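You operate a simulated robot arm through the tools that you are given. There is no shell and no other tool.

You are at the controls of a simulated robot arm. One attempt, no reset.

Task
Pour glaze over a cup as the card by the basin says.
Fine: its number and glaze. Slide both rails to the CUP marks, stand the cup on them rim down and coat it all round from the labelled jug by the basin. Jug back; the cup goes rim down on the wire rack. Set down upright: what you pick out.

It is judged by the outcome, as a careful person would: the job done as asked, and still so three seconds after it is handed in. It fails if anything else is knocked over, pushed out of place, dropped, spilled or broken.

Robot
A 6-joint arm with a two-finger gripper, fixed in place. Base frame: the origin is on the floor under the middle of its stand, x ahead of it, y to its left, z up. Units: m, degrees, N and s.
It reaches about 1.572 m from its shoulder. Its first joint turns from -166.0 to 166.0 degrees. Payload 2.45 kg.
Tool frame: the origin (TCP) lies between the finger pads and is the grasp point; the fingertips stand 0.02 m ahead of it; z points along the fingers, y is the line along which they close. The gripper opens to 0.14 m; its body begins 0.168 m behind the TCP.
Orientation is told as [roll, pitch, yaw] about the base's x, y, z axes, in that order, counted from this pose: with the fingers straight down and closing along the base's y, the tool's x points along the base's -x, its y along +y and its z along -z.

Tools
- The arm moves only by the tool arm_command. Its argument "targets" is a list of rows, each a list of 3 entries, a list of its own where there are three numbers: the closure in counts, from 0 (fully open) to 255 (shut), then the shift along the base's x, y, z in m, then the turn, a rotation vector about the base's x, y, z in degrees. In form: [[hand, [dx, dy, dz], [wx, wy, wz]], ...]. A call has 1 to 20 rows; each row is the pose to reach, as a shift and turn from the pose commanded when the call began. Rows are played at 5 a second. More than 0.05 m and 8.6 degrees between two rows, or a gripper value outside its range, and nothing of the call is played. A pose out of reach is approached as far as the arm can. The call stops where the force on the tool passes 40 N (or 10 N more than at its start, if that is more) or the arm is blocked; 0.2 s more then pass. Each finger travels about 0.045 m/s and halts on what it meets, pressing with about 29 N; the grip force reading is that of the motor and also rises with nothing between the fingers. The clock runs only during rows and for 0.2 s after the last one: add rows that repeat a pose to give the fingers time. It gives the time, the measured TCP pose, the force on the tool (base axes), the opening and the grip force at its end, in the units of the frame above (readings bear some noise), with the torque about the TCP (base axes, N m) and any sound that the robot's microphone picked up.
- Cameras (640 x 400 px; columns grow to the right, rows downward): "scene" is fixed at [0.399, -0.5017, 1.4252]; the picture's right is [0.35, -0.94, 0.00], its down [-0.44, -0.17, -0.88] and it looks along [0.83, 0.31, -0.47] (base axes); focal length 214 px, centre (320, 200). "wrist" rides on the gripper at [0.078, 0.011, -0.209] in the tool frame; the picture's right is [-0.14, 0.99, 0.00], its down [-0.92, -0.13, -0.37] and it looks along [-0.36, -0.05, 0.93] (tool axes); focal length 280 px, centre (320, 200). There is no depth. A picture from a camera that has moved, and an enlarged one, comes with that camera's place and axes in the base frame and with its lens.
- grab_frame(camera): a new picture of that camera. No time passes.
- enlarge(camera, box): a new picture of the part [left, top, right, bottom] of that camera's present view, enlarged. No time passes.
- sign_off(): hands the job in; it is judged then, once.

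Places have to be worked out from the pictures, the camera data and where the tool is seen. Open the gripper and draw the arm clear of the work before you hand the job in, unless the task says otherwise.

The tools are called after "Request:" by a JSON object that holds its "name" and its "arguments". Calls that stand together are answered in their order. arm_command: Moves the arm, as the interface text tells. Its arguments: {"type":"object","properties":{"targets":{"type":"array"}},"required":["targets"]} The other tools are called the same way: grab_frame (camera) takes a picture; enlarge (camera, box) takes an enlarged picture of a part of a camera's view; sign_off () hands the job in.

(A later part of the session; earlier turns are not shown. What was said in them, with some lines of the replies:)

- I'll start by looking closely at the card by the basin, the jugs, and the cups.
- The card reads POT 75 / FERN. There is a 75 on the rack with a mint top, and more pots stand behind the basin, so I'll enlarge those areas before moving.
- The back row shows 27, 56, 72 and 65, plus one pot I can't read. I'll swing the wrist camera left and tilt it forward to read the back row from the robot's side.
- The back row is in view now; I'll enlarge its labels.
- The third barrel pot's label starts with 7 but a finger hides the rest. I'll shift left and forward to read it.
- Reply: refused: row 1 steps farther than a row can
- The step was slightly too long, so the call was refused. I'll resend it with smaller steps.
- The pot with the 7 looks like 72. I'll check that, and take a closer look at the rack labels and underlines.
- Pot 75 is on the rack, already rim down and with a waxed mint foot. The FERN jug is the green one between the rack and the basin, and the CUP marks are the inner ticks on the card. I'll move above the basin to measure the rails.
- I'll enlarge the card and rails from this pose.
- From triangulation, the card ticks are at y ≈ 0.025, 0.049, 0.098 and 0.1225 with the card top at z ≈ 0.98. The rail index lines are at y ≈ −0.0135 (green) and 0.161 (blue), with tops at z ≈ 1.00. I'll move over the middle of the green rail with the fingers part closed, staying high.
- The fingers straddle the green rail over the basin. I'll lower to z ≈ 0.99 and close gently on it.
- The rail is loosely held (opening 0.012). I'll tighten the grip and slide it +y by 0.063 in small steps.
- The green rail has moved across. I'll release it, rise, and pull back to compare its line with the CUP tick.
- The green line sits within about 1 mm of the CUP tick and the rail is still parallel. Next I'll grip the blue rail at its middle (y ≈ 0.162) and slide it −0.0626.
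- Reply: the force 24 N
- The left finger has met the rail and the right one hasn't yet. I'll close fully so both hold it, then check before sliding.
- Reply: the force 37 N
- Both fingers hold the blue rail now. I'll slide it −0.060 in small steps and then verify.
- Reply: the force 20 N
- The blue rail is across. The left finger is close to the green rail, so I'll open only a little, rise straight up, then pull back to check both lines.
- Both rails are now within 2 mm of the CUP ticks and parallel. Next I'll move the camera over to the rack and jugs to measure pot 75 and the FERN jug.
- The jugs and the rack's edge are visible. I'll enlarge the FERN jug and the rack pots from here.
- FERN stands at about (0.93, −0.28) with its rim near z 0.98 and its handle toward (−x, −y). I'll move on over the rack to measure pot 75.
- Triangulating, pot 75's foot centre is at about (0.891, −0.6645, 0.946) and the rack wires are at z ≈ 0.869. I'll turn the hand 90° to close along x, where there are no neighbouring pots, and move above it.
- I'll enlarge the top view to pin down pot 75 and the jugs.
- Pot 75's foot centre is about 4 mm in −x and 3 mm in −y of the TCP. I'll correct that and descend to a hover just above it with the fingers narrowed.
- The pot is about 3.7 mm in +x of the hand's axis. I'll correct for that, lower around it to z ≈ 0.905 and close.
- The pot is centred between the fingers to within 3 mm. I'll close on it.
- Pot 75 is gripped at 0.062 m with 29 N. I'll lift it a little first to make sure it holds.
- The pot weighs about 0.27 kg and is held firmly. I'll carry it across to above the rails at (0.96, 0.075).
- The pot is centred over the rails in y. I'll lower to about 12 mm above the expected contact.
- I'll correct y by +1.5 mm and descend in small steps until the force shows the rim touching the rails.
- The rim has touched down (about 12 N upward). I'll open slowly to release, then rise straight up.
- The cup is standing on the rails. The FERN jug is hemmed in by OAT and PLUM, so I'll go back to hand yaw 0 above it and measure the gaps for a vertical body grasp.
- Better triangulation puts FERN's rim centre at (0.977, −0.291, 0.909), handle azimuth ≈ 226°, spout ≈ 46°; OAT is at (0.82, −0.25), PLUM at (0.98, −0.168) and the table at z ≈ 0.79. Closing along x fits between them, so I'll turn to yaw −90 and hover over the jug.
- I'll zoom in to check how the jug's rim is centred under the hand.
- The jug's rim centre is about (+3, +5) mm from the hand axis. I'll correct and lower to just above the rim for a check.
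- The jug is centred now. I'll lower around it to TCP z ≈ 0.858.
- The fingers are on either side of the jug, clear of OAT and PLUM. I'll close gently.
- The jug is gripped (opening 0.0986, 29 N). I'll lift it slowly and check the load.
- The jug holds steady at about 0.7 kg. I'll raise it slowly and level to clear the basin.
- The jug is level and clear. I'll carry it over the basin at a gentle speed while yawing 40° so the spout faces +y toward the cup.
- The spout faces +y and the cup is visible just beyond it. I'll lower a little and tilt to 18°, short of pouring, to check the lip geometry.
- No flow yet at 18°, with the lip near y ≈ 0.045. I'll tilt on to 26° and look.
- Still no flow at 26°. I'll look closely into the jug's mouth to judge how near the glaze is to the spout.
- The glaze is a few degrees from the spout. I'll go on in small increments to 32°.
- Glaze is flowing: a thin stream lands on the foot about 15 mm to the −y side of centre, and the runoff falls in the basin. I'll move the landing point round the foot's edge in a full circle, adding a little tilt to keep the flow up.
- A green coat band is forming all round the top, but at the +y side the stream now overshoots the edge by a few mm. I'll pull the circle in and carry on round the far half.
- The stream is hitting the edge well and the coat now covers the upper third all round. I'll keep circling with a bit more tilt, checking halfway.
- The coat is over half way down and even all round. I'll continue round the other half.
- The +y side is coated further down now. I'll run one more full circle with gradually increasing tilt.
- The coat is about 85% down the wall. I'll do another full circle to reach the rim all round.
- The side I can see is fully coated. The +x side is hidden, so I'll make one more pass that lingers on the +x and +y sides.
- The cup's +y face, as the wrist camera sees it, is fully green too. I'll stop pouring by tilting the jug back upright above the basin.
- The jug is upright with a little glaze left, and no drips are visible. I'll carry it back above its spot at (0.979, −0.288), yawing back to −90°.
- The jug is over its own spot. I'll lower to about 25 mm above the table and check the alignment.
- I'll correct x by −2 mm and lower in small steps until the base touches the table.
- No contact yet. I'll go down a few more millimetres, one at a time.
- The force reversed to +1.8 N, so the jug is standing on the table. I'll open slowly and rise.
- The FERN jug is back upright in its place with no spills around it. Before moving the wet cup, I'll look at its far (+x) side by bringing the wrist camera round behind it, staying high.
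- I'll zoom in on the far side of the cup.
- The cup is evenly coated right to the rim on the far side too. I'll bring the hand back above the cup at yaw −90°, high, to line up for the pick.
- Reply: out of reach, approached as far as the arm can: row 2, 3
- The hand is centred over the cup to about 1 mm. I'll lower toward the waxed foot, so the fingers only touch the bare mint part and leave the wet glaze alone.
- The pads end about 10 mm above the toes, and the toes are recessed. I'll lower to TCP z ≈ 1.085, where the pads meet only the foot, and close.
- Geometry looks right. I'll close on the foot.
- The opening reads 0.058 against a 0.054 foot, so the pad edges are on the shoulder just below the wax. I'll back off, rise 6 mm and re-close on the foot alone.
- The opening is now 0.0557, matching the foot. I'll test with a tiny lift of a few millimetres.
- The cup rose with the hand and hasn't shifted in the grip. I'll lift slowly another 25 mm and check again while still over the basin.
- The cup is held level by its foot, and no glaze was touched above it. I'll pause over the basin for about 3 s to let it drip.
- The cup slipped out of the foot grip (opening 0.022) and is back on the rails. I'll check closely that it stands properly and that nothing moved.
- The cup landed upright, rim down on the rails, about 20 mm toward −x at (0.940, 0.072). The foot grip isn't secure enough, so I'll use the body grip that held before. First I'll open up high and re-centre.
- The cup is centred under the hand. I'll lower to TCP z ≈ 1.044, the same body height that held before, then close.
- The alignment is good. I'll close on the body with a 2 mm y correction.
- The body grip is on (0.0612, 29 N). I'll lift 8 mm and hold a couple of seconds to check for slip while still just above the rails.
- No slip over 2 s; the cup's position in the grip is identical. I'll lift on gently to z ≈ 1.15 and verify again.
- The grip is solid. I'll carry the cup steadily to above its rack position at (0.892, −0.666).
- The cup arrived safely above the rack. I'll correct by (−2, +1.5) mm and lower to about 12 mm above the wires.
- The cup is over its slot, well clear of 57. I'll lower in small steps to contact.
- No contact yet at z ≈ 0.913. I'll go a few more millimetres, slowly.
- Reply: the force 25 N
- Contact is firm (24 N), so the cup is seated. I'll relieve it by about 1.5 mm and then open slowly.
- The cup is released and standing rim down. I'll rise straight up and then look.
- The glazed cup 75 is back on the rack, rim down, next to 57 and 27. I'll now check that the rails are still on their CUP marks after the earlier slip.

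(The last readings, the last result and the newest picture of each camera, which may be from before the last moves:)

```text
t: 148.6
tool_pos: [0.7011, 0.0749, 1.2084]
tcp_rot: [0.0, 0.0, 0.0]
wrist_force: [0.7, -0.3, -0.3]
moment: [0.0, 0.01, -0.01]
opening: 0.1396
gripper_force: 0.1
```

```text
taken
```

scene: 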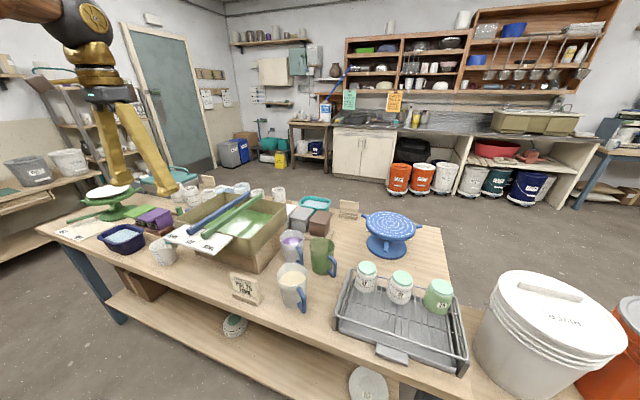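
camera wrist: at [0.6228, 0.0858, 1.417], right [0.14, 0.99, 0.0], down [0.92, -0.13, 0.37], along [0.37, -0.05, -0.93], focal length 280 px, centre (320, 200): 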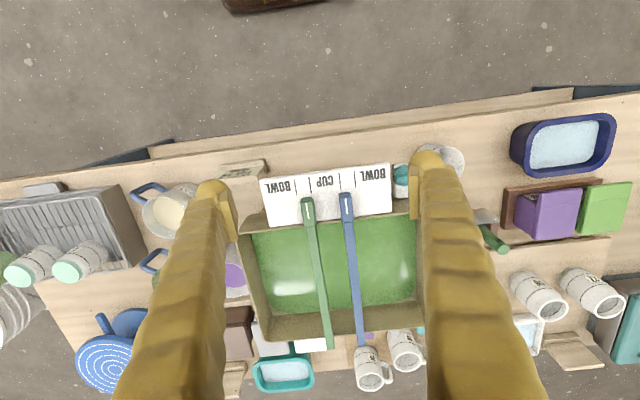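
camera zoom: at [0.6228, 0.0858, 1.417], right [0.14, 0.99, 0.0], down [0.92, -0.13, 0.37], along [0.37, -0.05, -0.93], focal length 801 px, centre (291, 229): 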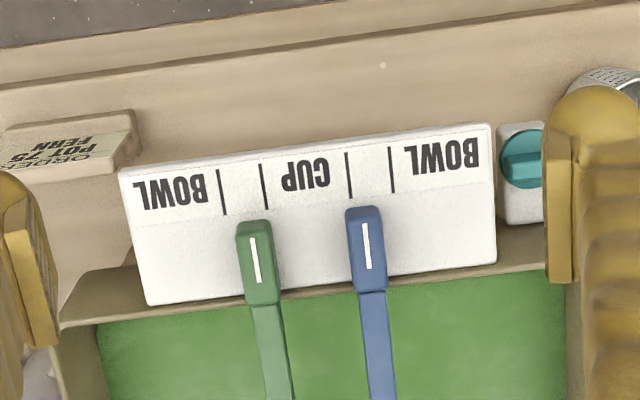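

The slip nudged the rails: green is at y ≈ 0.041 and blue at 0.104, so both are off the CUP ticks at 0.050 and 0.099. I'll check whether they're still parallel before putting them back.

Request:
{"name": "enlarge", "arguments": {"camera": "wrist", "box": [230, 230, 430, 370]}}

Request:
{"name": "enlarge", "arguments": {"camera": "scene", "box": [150, 180, 290, 280]}}

Request:
{"name": "enlarge", "arguments": {"camera": "scene", "box": [410, 270, 470, 320]}}

```text
2.86 times, centred on (330, 300) of wrist
camera zoom: at [0.6228, 0.0858, 1.417], right [0.14, 0.99, 0.0], down [0.92, -0.13, 0.37], along [0.37, -0.05, -0.93], focal length 801 px, centre (291, -86)
```

zoom: 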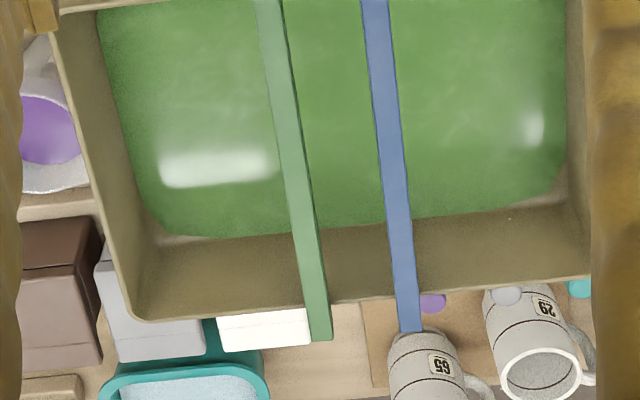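

```text
4.00 times, centred on (220, 230) of scene
camera zoom: at [0.399, -0.5017, 1.4252], right [0.35, -0.94, 0.0], down [-0.44, -0.17, -0.88], along [0.83, 0.31, -0.47], focal length 858 px, centre (720, 80)
```

zoom: 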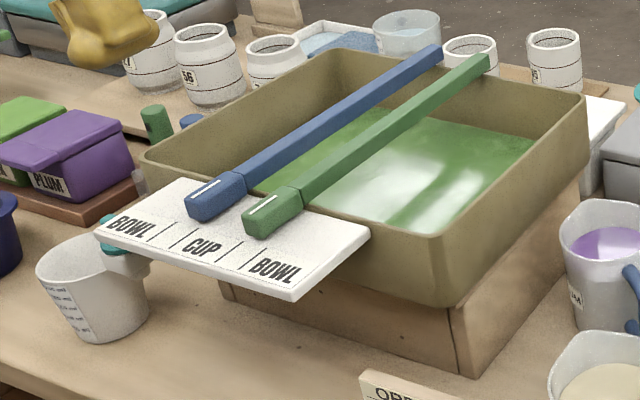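

```text
8.00 times, centred on (440, 295) of scene
camera zoom: at [0.399, -0.5017, 1.4252], right [0.35, -0.94, 0.0], down [-0.44, -0.17, -0.88], along [0.83, 0.31, -0.47], focal length 1716 px, centre (-640, -560)
```

zoom: 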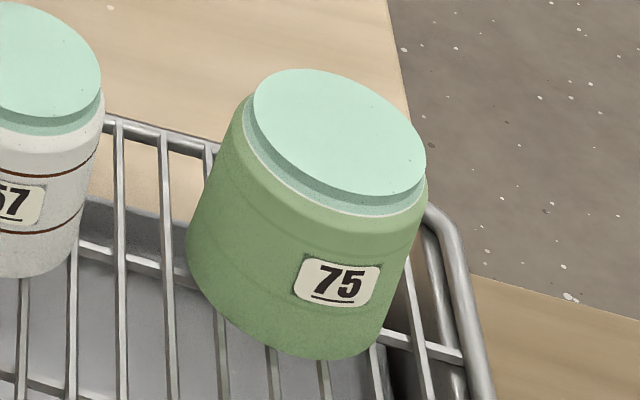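

Cup 75's coat looks intact, and the rails are still parallel, just shifted. I'll set blue right first: hover over its middle with a narrow opening.

Request:
{"name": "arm_command", "arguments": {"targets": [[40, [0.04, 0.005, 0], [0, 0, 0]], [80, [0.08, 0.01, -0.01], [0, 0, 0]], [120, [0.12, 0.014, -0.03], [0, 0, 0]], [160, [0.16, 0.019, -0.05], [0, 0, 0]], [191, [0.2, 0.024, -0.07], [0, 0, 0]], [191, [0.239, 0.028, -0.09], [0, 0, 0]], [191, [0.239, 0.028, -0.12], [0, 0, 0]], [191, [0.239, 0.028, -0.145], [0, 0, 0]], [191, [0.239, 0.028, -0.145], [0, 0, 0]], [191, [0.239, 0.028, -0.145], [0, 0, 0]]]}}

Request:
{"name": "enlarge", "arguments": {"camera": "wrist", "box": [220, 100, 420, 240]}}

```text
t: 150.8
tool_pos: [0.937, 0.1029, 1.0622]
tcp_rot: [0.0, 0.1, 0.0]
wrist_force: [0.7, 0.1, 0.4]
moment: [0.0, -0.02, 0.03]
opening: 0.035
gripper_force: 0.0
```

```text
2.86 times, centred on (320, 170) of wrist
camera zoom: at [0.8594, 0.1116, 1.2721], right [0.14, 0.99, 0.0], down [0.92, -0.13, 0.37], along [0.36, -0.05, -0.93], focal length 801 px, centre (320, 286)
```

zoom: 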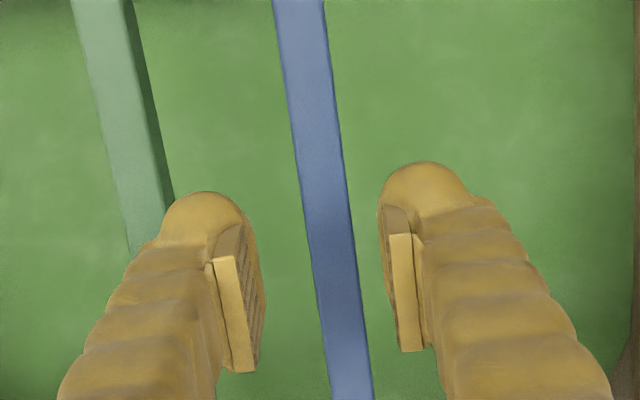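

I'll centre on the blue rail (+2 mm), lower to z ≈ 0.99 and close.

Request:
{"name": "arm_command", "arguments": {"targets": [[191, [0, 0.002, -0.025], [0, 0, 0]], [191, [0, 0.002, -0.05], [0, 0, 0]], [191, [0, 0.002, -0.072], [0, 0, 0]], [191, [0, 0.002, -0.072], [0, 0, 0]], [215, [0, 0.002, -0.072], [0, 0, 0]], [235, [0, 0.002, -0.072], [0, 0, 0]], [255, [0, 0.002, -0.072], [0, 0, 0]], [255, [0, 0.002, -0.072], [0, 0, 0]], [255, [0, 0.002, -0.072], [0, 0, 0]]]}}

Request:
{"name": "enlarge", "arguments": {"camera": "wrist", "box": [220, 100, 420, 240]}}

```text
t: 152.8
tool_pos: [0.9375, 0.1038, 0.9916]
tcp_rot: [0.1, -0.1, 0.0]
wrist_force: [-0.7, 0.1, -3.1]
moment: [-0.04, -0.04, 0.13]
opening: 0.011
gripper_force: 38.1
```

```text
2.86 times, centred on (320, 170) of wrist
camera zoom: at [0.8607, 0.1135, 1.2008], right [0.14, 0.99, 0.0], down [0.92, -0.13, 0.37], along [0.36, -0.05, -0.93], focal length 801 px, centre (320, 286)
```

zoom: 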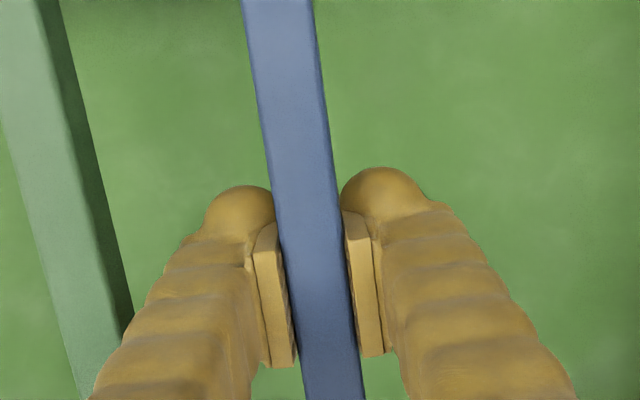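

The blue rail is gripped with its centre at y ≈ 0.104. I'll slide it −5 mm, release narrowly, and rise.

Request:
{"name": "arm_command", "arguments": {"targets": [[255, [0, -0.002, 0], [0, 0, 0]], [255, [0, -0.004, 0], [0, 0, 0]], [255, [0, -0.005, 0], [0, 0, 0]], [255, [0, -0.005, 0], [0, 0, 0]], [240, [0, -0.005, 0], [0, 0, 0]], [225, [0, -0.005, 0], [0, 0, 0]], [220, [0, -0.005, 0], [0, 0, 0]], [220, [0, -0.005, 0.01], [0, 0, 0]], [220, [0, -0.005, 0.03], [0, 0, 0]], [220, [0, -0.005, 0.07], [0, 0, 0]], [200, [0, -0.005, 0.072], [0, 0, 0]], [191, [0, -0.034, 0.072], [0, 0, 0]], [191, [0, -0.062, 0.072], [0, 0, 0]], [191, [0, -0.062, 0.072], [0, 0, 0]]]}}

Request:
{"name": "enlarge", "arguments": {"camera": "wrist", "box": [220, 100, 420, 240]}}

```text
t: 155.8
tool_pos: [0.9364, 0.0426, 1.0639]
tcp_rot: [0.0, 0.0, 0.0]
wrist_force: [-0.9, -0.3, -0.4]
moment: [-0.01, 0.0, 0.0]
opening: 0.0352
gripper_force: 0.1
```

```text
2.86 times, centred on (320, 170) of wrist
camera zoom: at [0.8591, 0.0531, 1.2725], right [0.14, 0.99, 0.0], down [0.92, -0.13, 0.37], along [0.36, -0.05, -0.93], focal length 801 px, centre (320, 286)
```

zoom: 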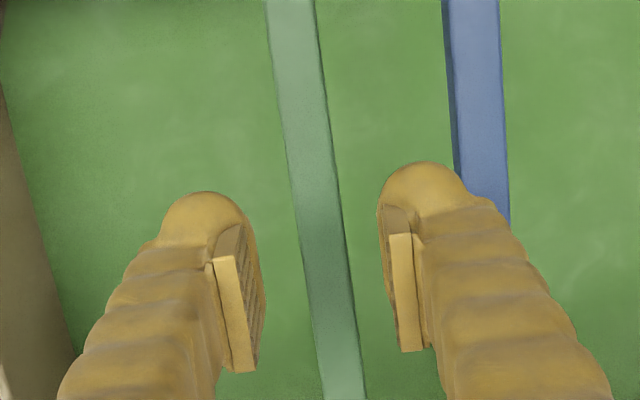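

The hand is centred on the green rail. I'll narrow the opening so the right finger clears blue, lower and close.

Request:
{"name": "arm_command", "arguments": {"targets": [[204, [0, 0, 0], [0, 0, 0]], [204, [0, 0, 0], [0, 0, 0]], [204, [0, 0, -0.025], [0, 0, 0]], [204, [0, 0, -0.05], [0, 0, 0]], [204, [0, 0, -0.073], [0, 0, 0]], [204, [0, 0, -0.073], [0, 0, 0]], [225, [0, 0, -0.073], [0, 0, 0]], [240, [0, 0, -0.073], [0, 0, 0]], [255, [0, 0, -0.073], [0, 0, 0]], [255, [0, 0, -0.073], [0, 0, 0]]]}}

Request:
{"name": "enlarge", "arguments": {"camera": "wrist", "box": [220, 100, 420, 240]}}

```text
t: 158.0
tool_pos: [0.9384, 0.0458, 0.9897]
tcp_rot: [0.0, 0.0, 0.0]
wrist_force: [0.3, -0.4, -2.3]
moment: [0.02, -0.16, 0.53]
opening: 0.0107
gripper_force: 37.5
```

```text
2.86 times, centred on (320, 170) of wrist
camera zoom: at [0.8607, 0.0554, 1.1988], right [0.14, 0.99, 0.0], down [0.92, -0.13, 0.37], along [0.36, -0.05, -0.93], focal length 801 px, centre (320, 286)
```

zoom: 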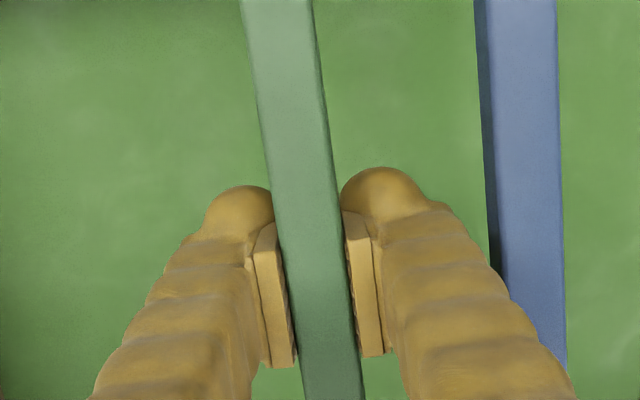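

The rail is gripped at y ≈ 0.045 with blue at ≈ 0.0996 in the same picture. The marks are 0.0488 apart, so I'll slide green +6 mm, release narrowly and rise.

Request:
{"name": "arm_command", "arguments": {"targets": [[255, [0, 0.002, 0], [0, 0, 0]], [255, [0, 0.004, 0], [0, 0, 0]], [255, [0, 0.006, 0], [0, 0, 0]], [255, [0, 0.006, 0], [0, 0, 0]], [240, [0, 0.006, 0], [0, 0, 0]], [225, [0, 0.006, 0], [0, 0, 0]], [220, [0, 0.006, 0], [0, 0, 0]], [220, [0, 0.006, 0.01], [0, 0, 0]], [220, [0, 0.006, 0.03], [0, 0, 0]], [220, [0, 0.006, 0.07], [0, 0, 0]], [200, [0, 0.006, 0.11], [0, 0, 0]], [160, [-0.04, 0.01, 0.13], [0, 0, 0]], [120, [-0.08, 0.014, 0.15], [0, 0, 0]], [80, [-0.12, 0.018, 0.17], [0, 0, 0]], [40, [-0.16, 0.022, 0.19], [0, 0, 0]], [0, [-0.2, 0.026, 0.19], [0, 0, 0]], [0, [-0.24, 0.029, 0.19], [0, 0, 0]], [0, [-0.24, 0.029, 0.19], [0, 0, 0]]]}}

Request:
{"name": "enlarge", "arguments": {"camera": "wrist", "box": [220, 110, 440, 250]}}

Request:
{"name": "enlarge", "arguments": {"camera": "wrist", "box": [220, 230, 440, 370]}}

```text
t: 161.8
tool_pos: [0.6983, 0.0722, 1.1784]
tcp_rot: [0.1, 0.1, 0.0]
wrist_force: [0.2, 0.1, -0.1]
moment: [0.01, -0.01, 0.02]
opening: 0.1401
gripper_force: 0.1
```

```text
2.86 times, centred on (330, 180) of wrist
camera zoom: at [0.6224, 0.0828, 1.3873], right [0.14, 0.99, 0.0], down [0.92, -0.13, 0.37], along [0.37, -0.05, -0.93], focal length 801 px, centre (291, 257)
```

zoom: 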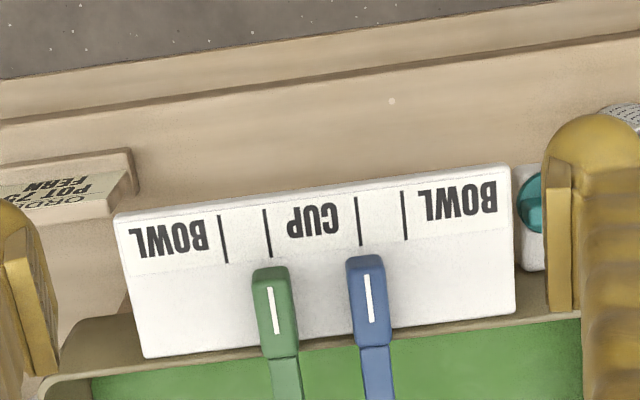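

```text
2.86 times, centred on (330, 300) of wrist
camera zoom: at [0.6224, 0.0828, 1.3873], right [0.14, 0.99, 0.0], down [0.92, -0.13, 0.37], along [0.37, -0.05, -0.93], focal length 801 px, centre (291, -86)
```

zoom: 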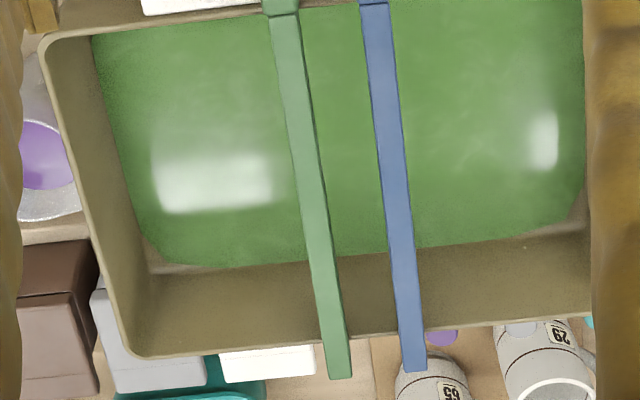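

Both index lines are back within 2 mm of the CUP ticks and the rails are parallel. I'll draw the arm up and clear to its starting area and take a final look at everything.

Request:
{"name": "arm_command", "arguments": {"targets": [[0, [-0.005, -0.02, 0.03], [0, 0, 0]], [0, [-0.01, -0.05, 0.06], [0, 0, 0]], [0, [-0.015, -0.08, 0.09], [0, 0, 0]], [0, [-0.02, -0.115, 0.115], [0, 0, 0]], [0, [-0.025, -0.15, 0.14], [0, 0, 0]], [0, [-0.03, -0.185, 0.16], [0, 0, 0]], [0, [-0.035, -0.22, 0.18], [0, 0, 0]], [0, [-0.037, -0.255, 0.195], [0, 0, 0]], [0, [-0.037, -0.274, 0.2], [0, 0, 0]], [0, [-0.037, -0.274, 0.2], [0, 0, 0]]]}}

Request:
{"name": "grab_frame", "arguments": {"camera": "scene"}}

Request:
{"name": "grab_frame", "arguments": {"camera": "wrist"}}

Request:
{"name": "enlarge", "arguments": {"camera": "scene", "box": [220, 200, 480, 370]}}

Request:
{"name": "enlarge", "arguments": {"camera": "scene", "box": [60, 160, 320, 300]}}

```text
t: 164.0
tool_pos: [0.66, -0.2024, 1.3764]
tcp_rot: [-0.1, 0.0, -0.1]
wrist_force: [0.1, -0.2, 1.2]
moment: [0.01, -0.03, 0.0]
opening: 0.1401
gripper_force: 0.1
```

```text
taken
```

scene: 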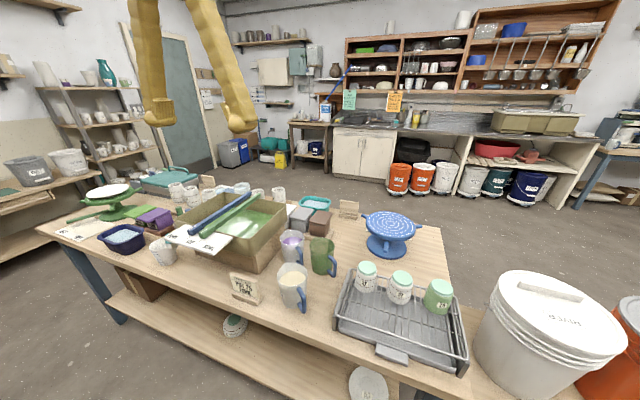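

```text
taken
camera wrist: at [0.5828, -0.192, 1.585], right [0.14, 0.99, 0.0], down [0.92, -0.13, 0.37], along [0.36, -0.05, -0.93], focal length 280 px, centre (320, 200)
```

wrist: 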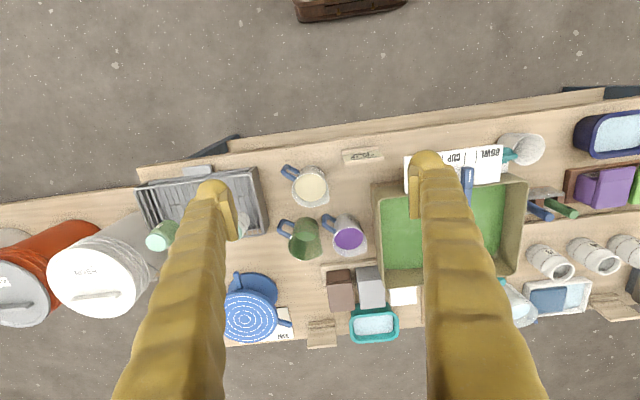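

```text
2.35 times, centred on (350, 285) of scene
camera zoom: at [0.399, -0.5017, 1.4252], right [0.35, -0.94, 0.0], down [-0.44, -0.17, -0.88], along [0.83, 0.31, -0.47], focal length 505 px, centre (249, 0)
```

zoom: 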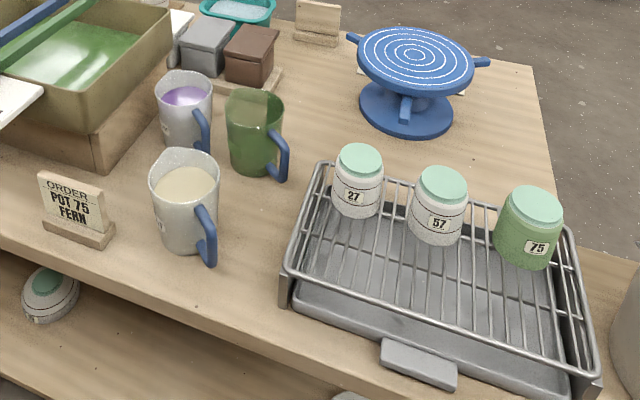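

```text
2.46 times, centred on (190, 230) of scene
camera zoom: at [0.399, -0.5017, 1.4252], right [0.35, -0.94, 0.0], down [-0.44, -0.17, -0.88], along [0.83, 0.31, -0.47], focal length 528 px, centre (640, 126)
```

zoom: 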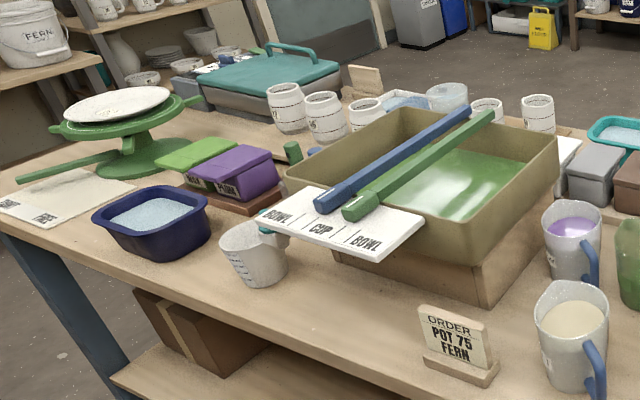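

Everything checks out. Pot 75 is coated and rim down on the rack, the FERN jug is upright in its place, the rails are on the CUP marks, there are no spills on the table, and the arm is clear with the gripper open. I'm handing in.

Request:
{"name": "sign_off", "arguments": {}}

```text
The job is handed in.
```

Pot 75 has a full coat of FERN glaze and is back on the wire rack, rim down, and I have handed the job in. It didn't all go cleanly: the wet cup slipped out of the gripper once.

- **Cup:** I coated it from the green FERN jug while it stood rim down on the rails. Every side I could see before lifting it was covered down to the rim.
- **Slip:** To keep off the wet glaze I first lifted the cup by its waxed foot. It slipped out over the basin from a few centimetres up and landed upright on the rails. I then gripped it by the body to carry it, so the fingers did touch the wet glaze. I saw no marks on the side facing the camera; I did not check the far side after placing it.
- **Rails:** The slip pushed the rails off their marks, so I slid them back. Both finished within about 2 mm of the CUP marks.
- **Jug:** It is back upright in its original place, with only a little glaze left in it. I saw no spills on the table.

Nothing else appears to have moved, and the arm is clear with the gripper open.
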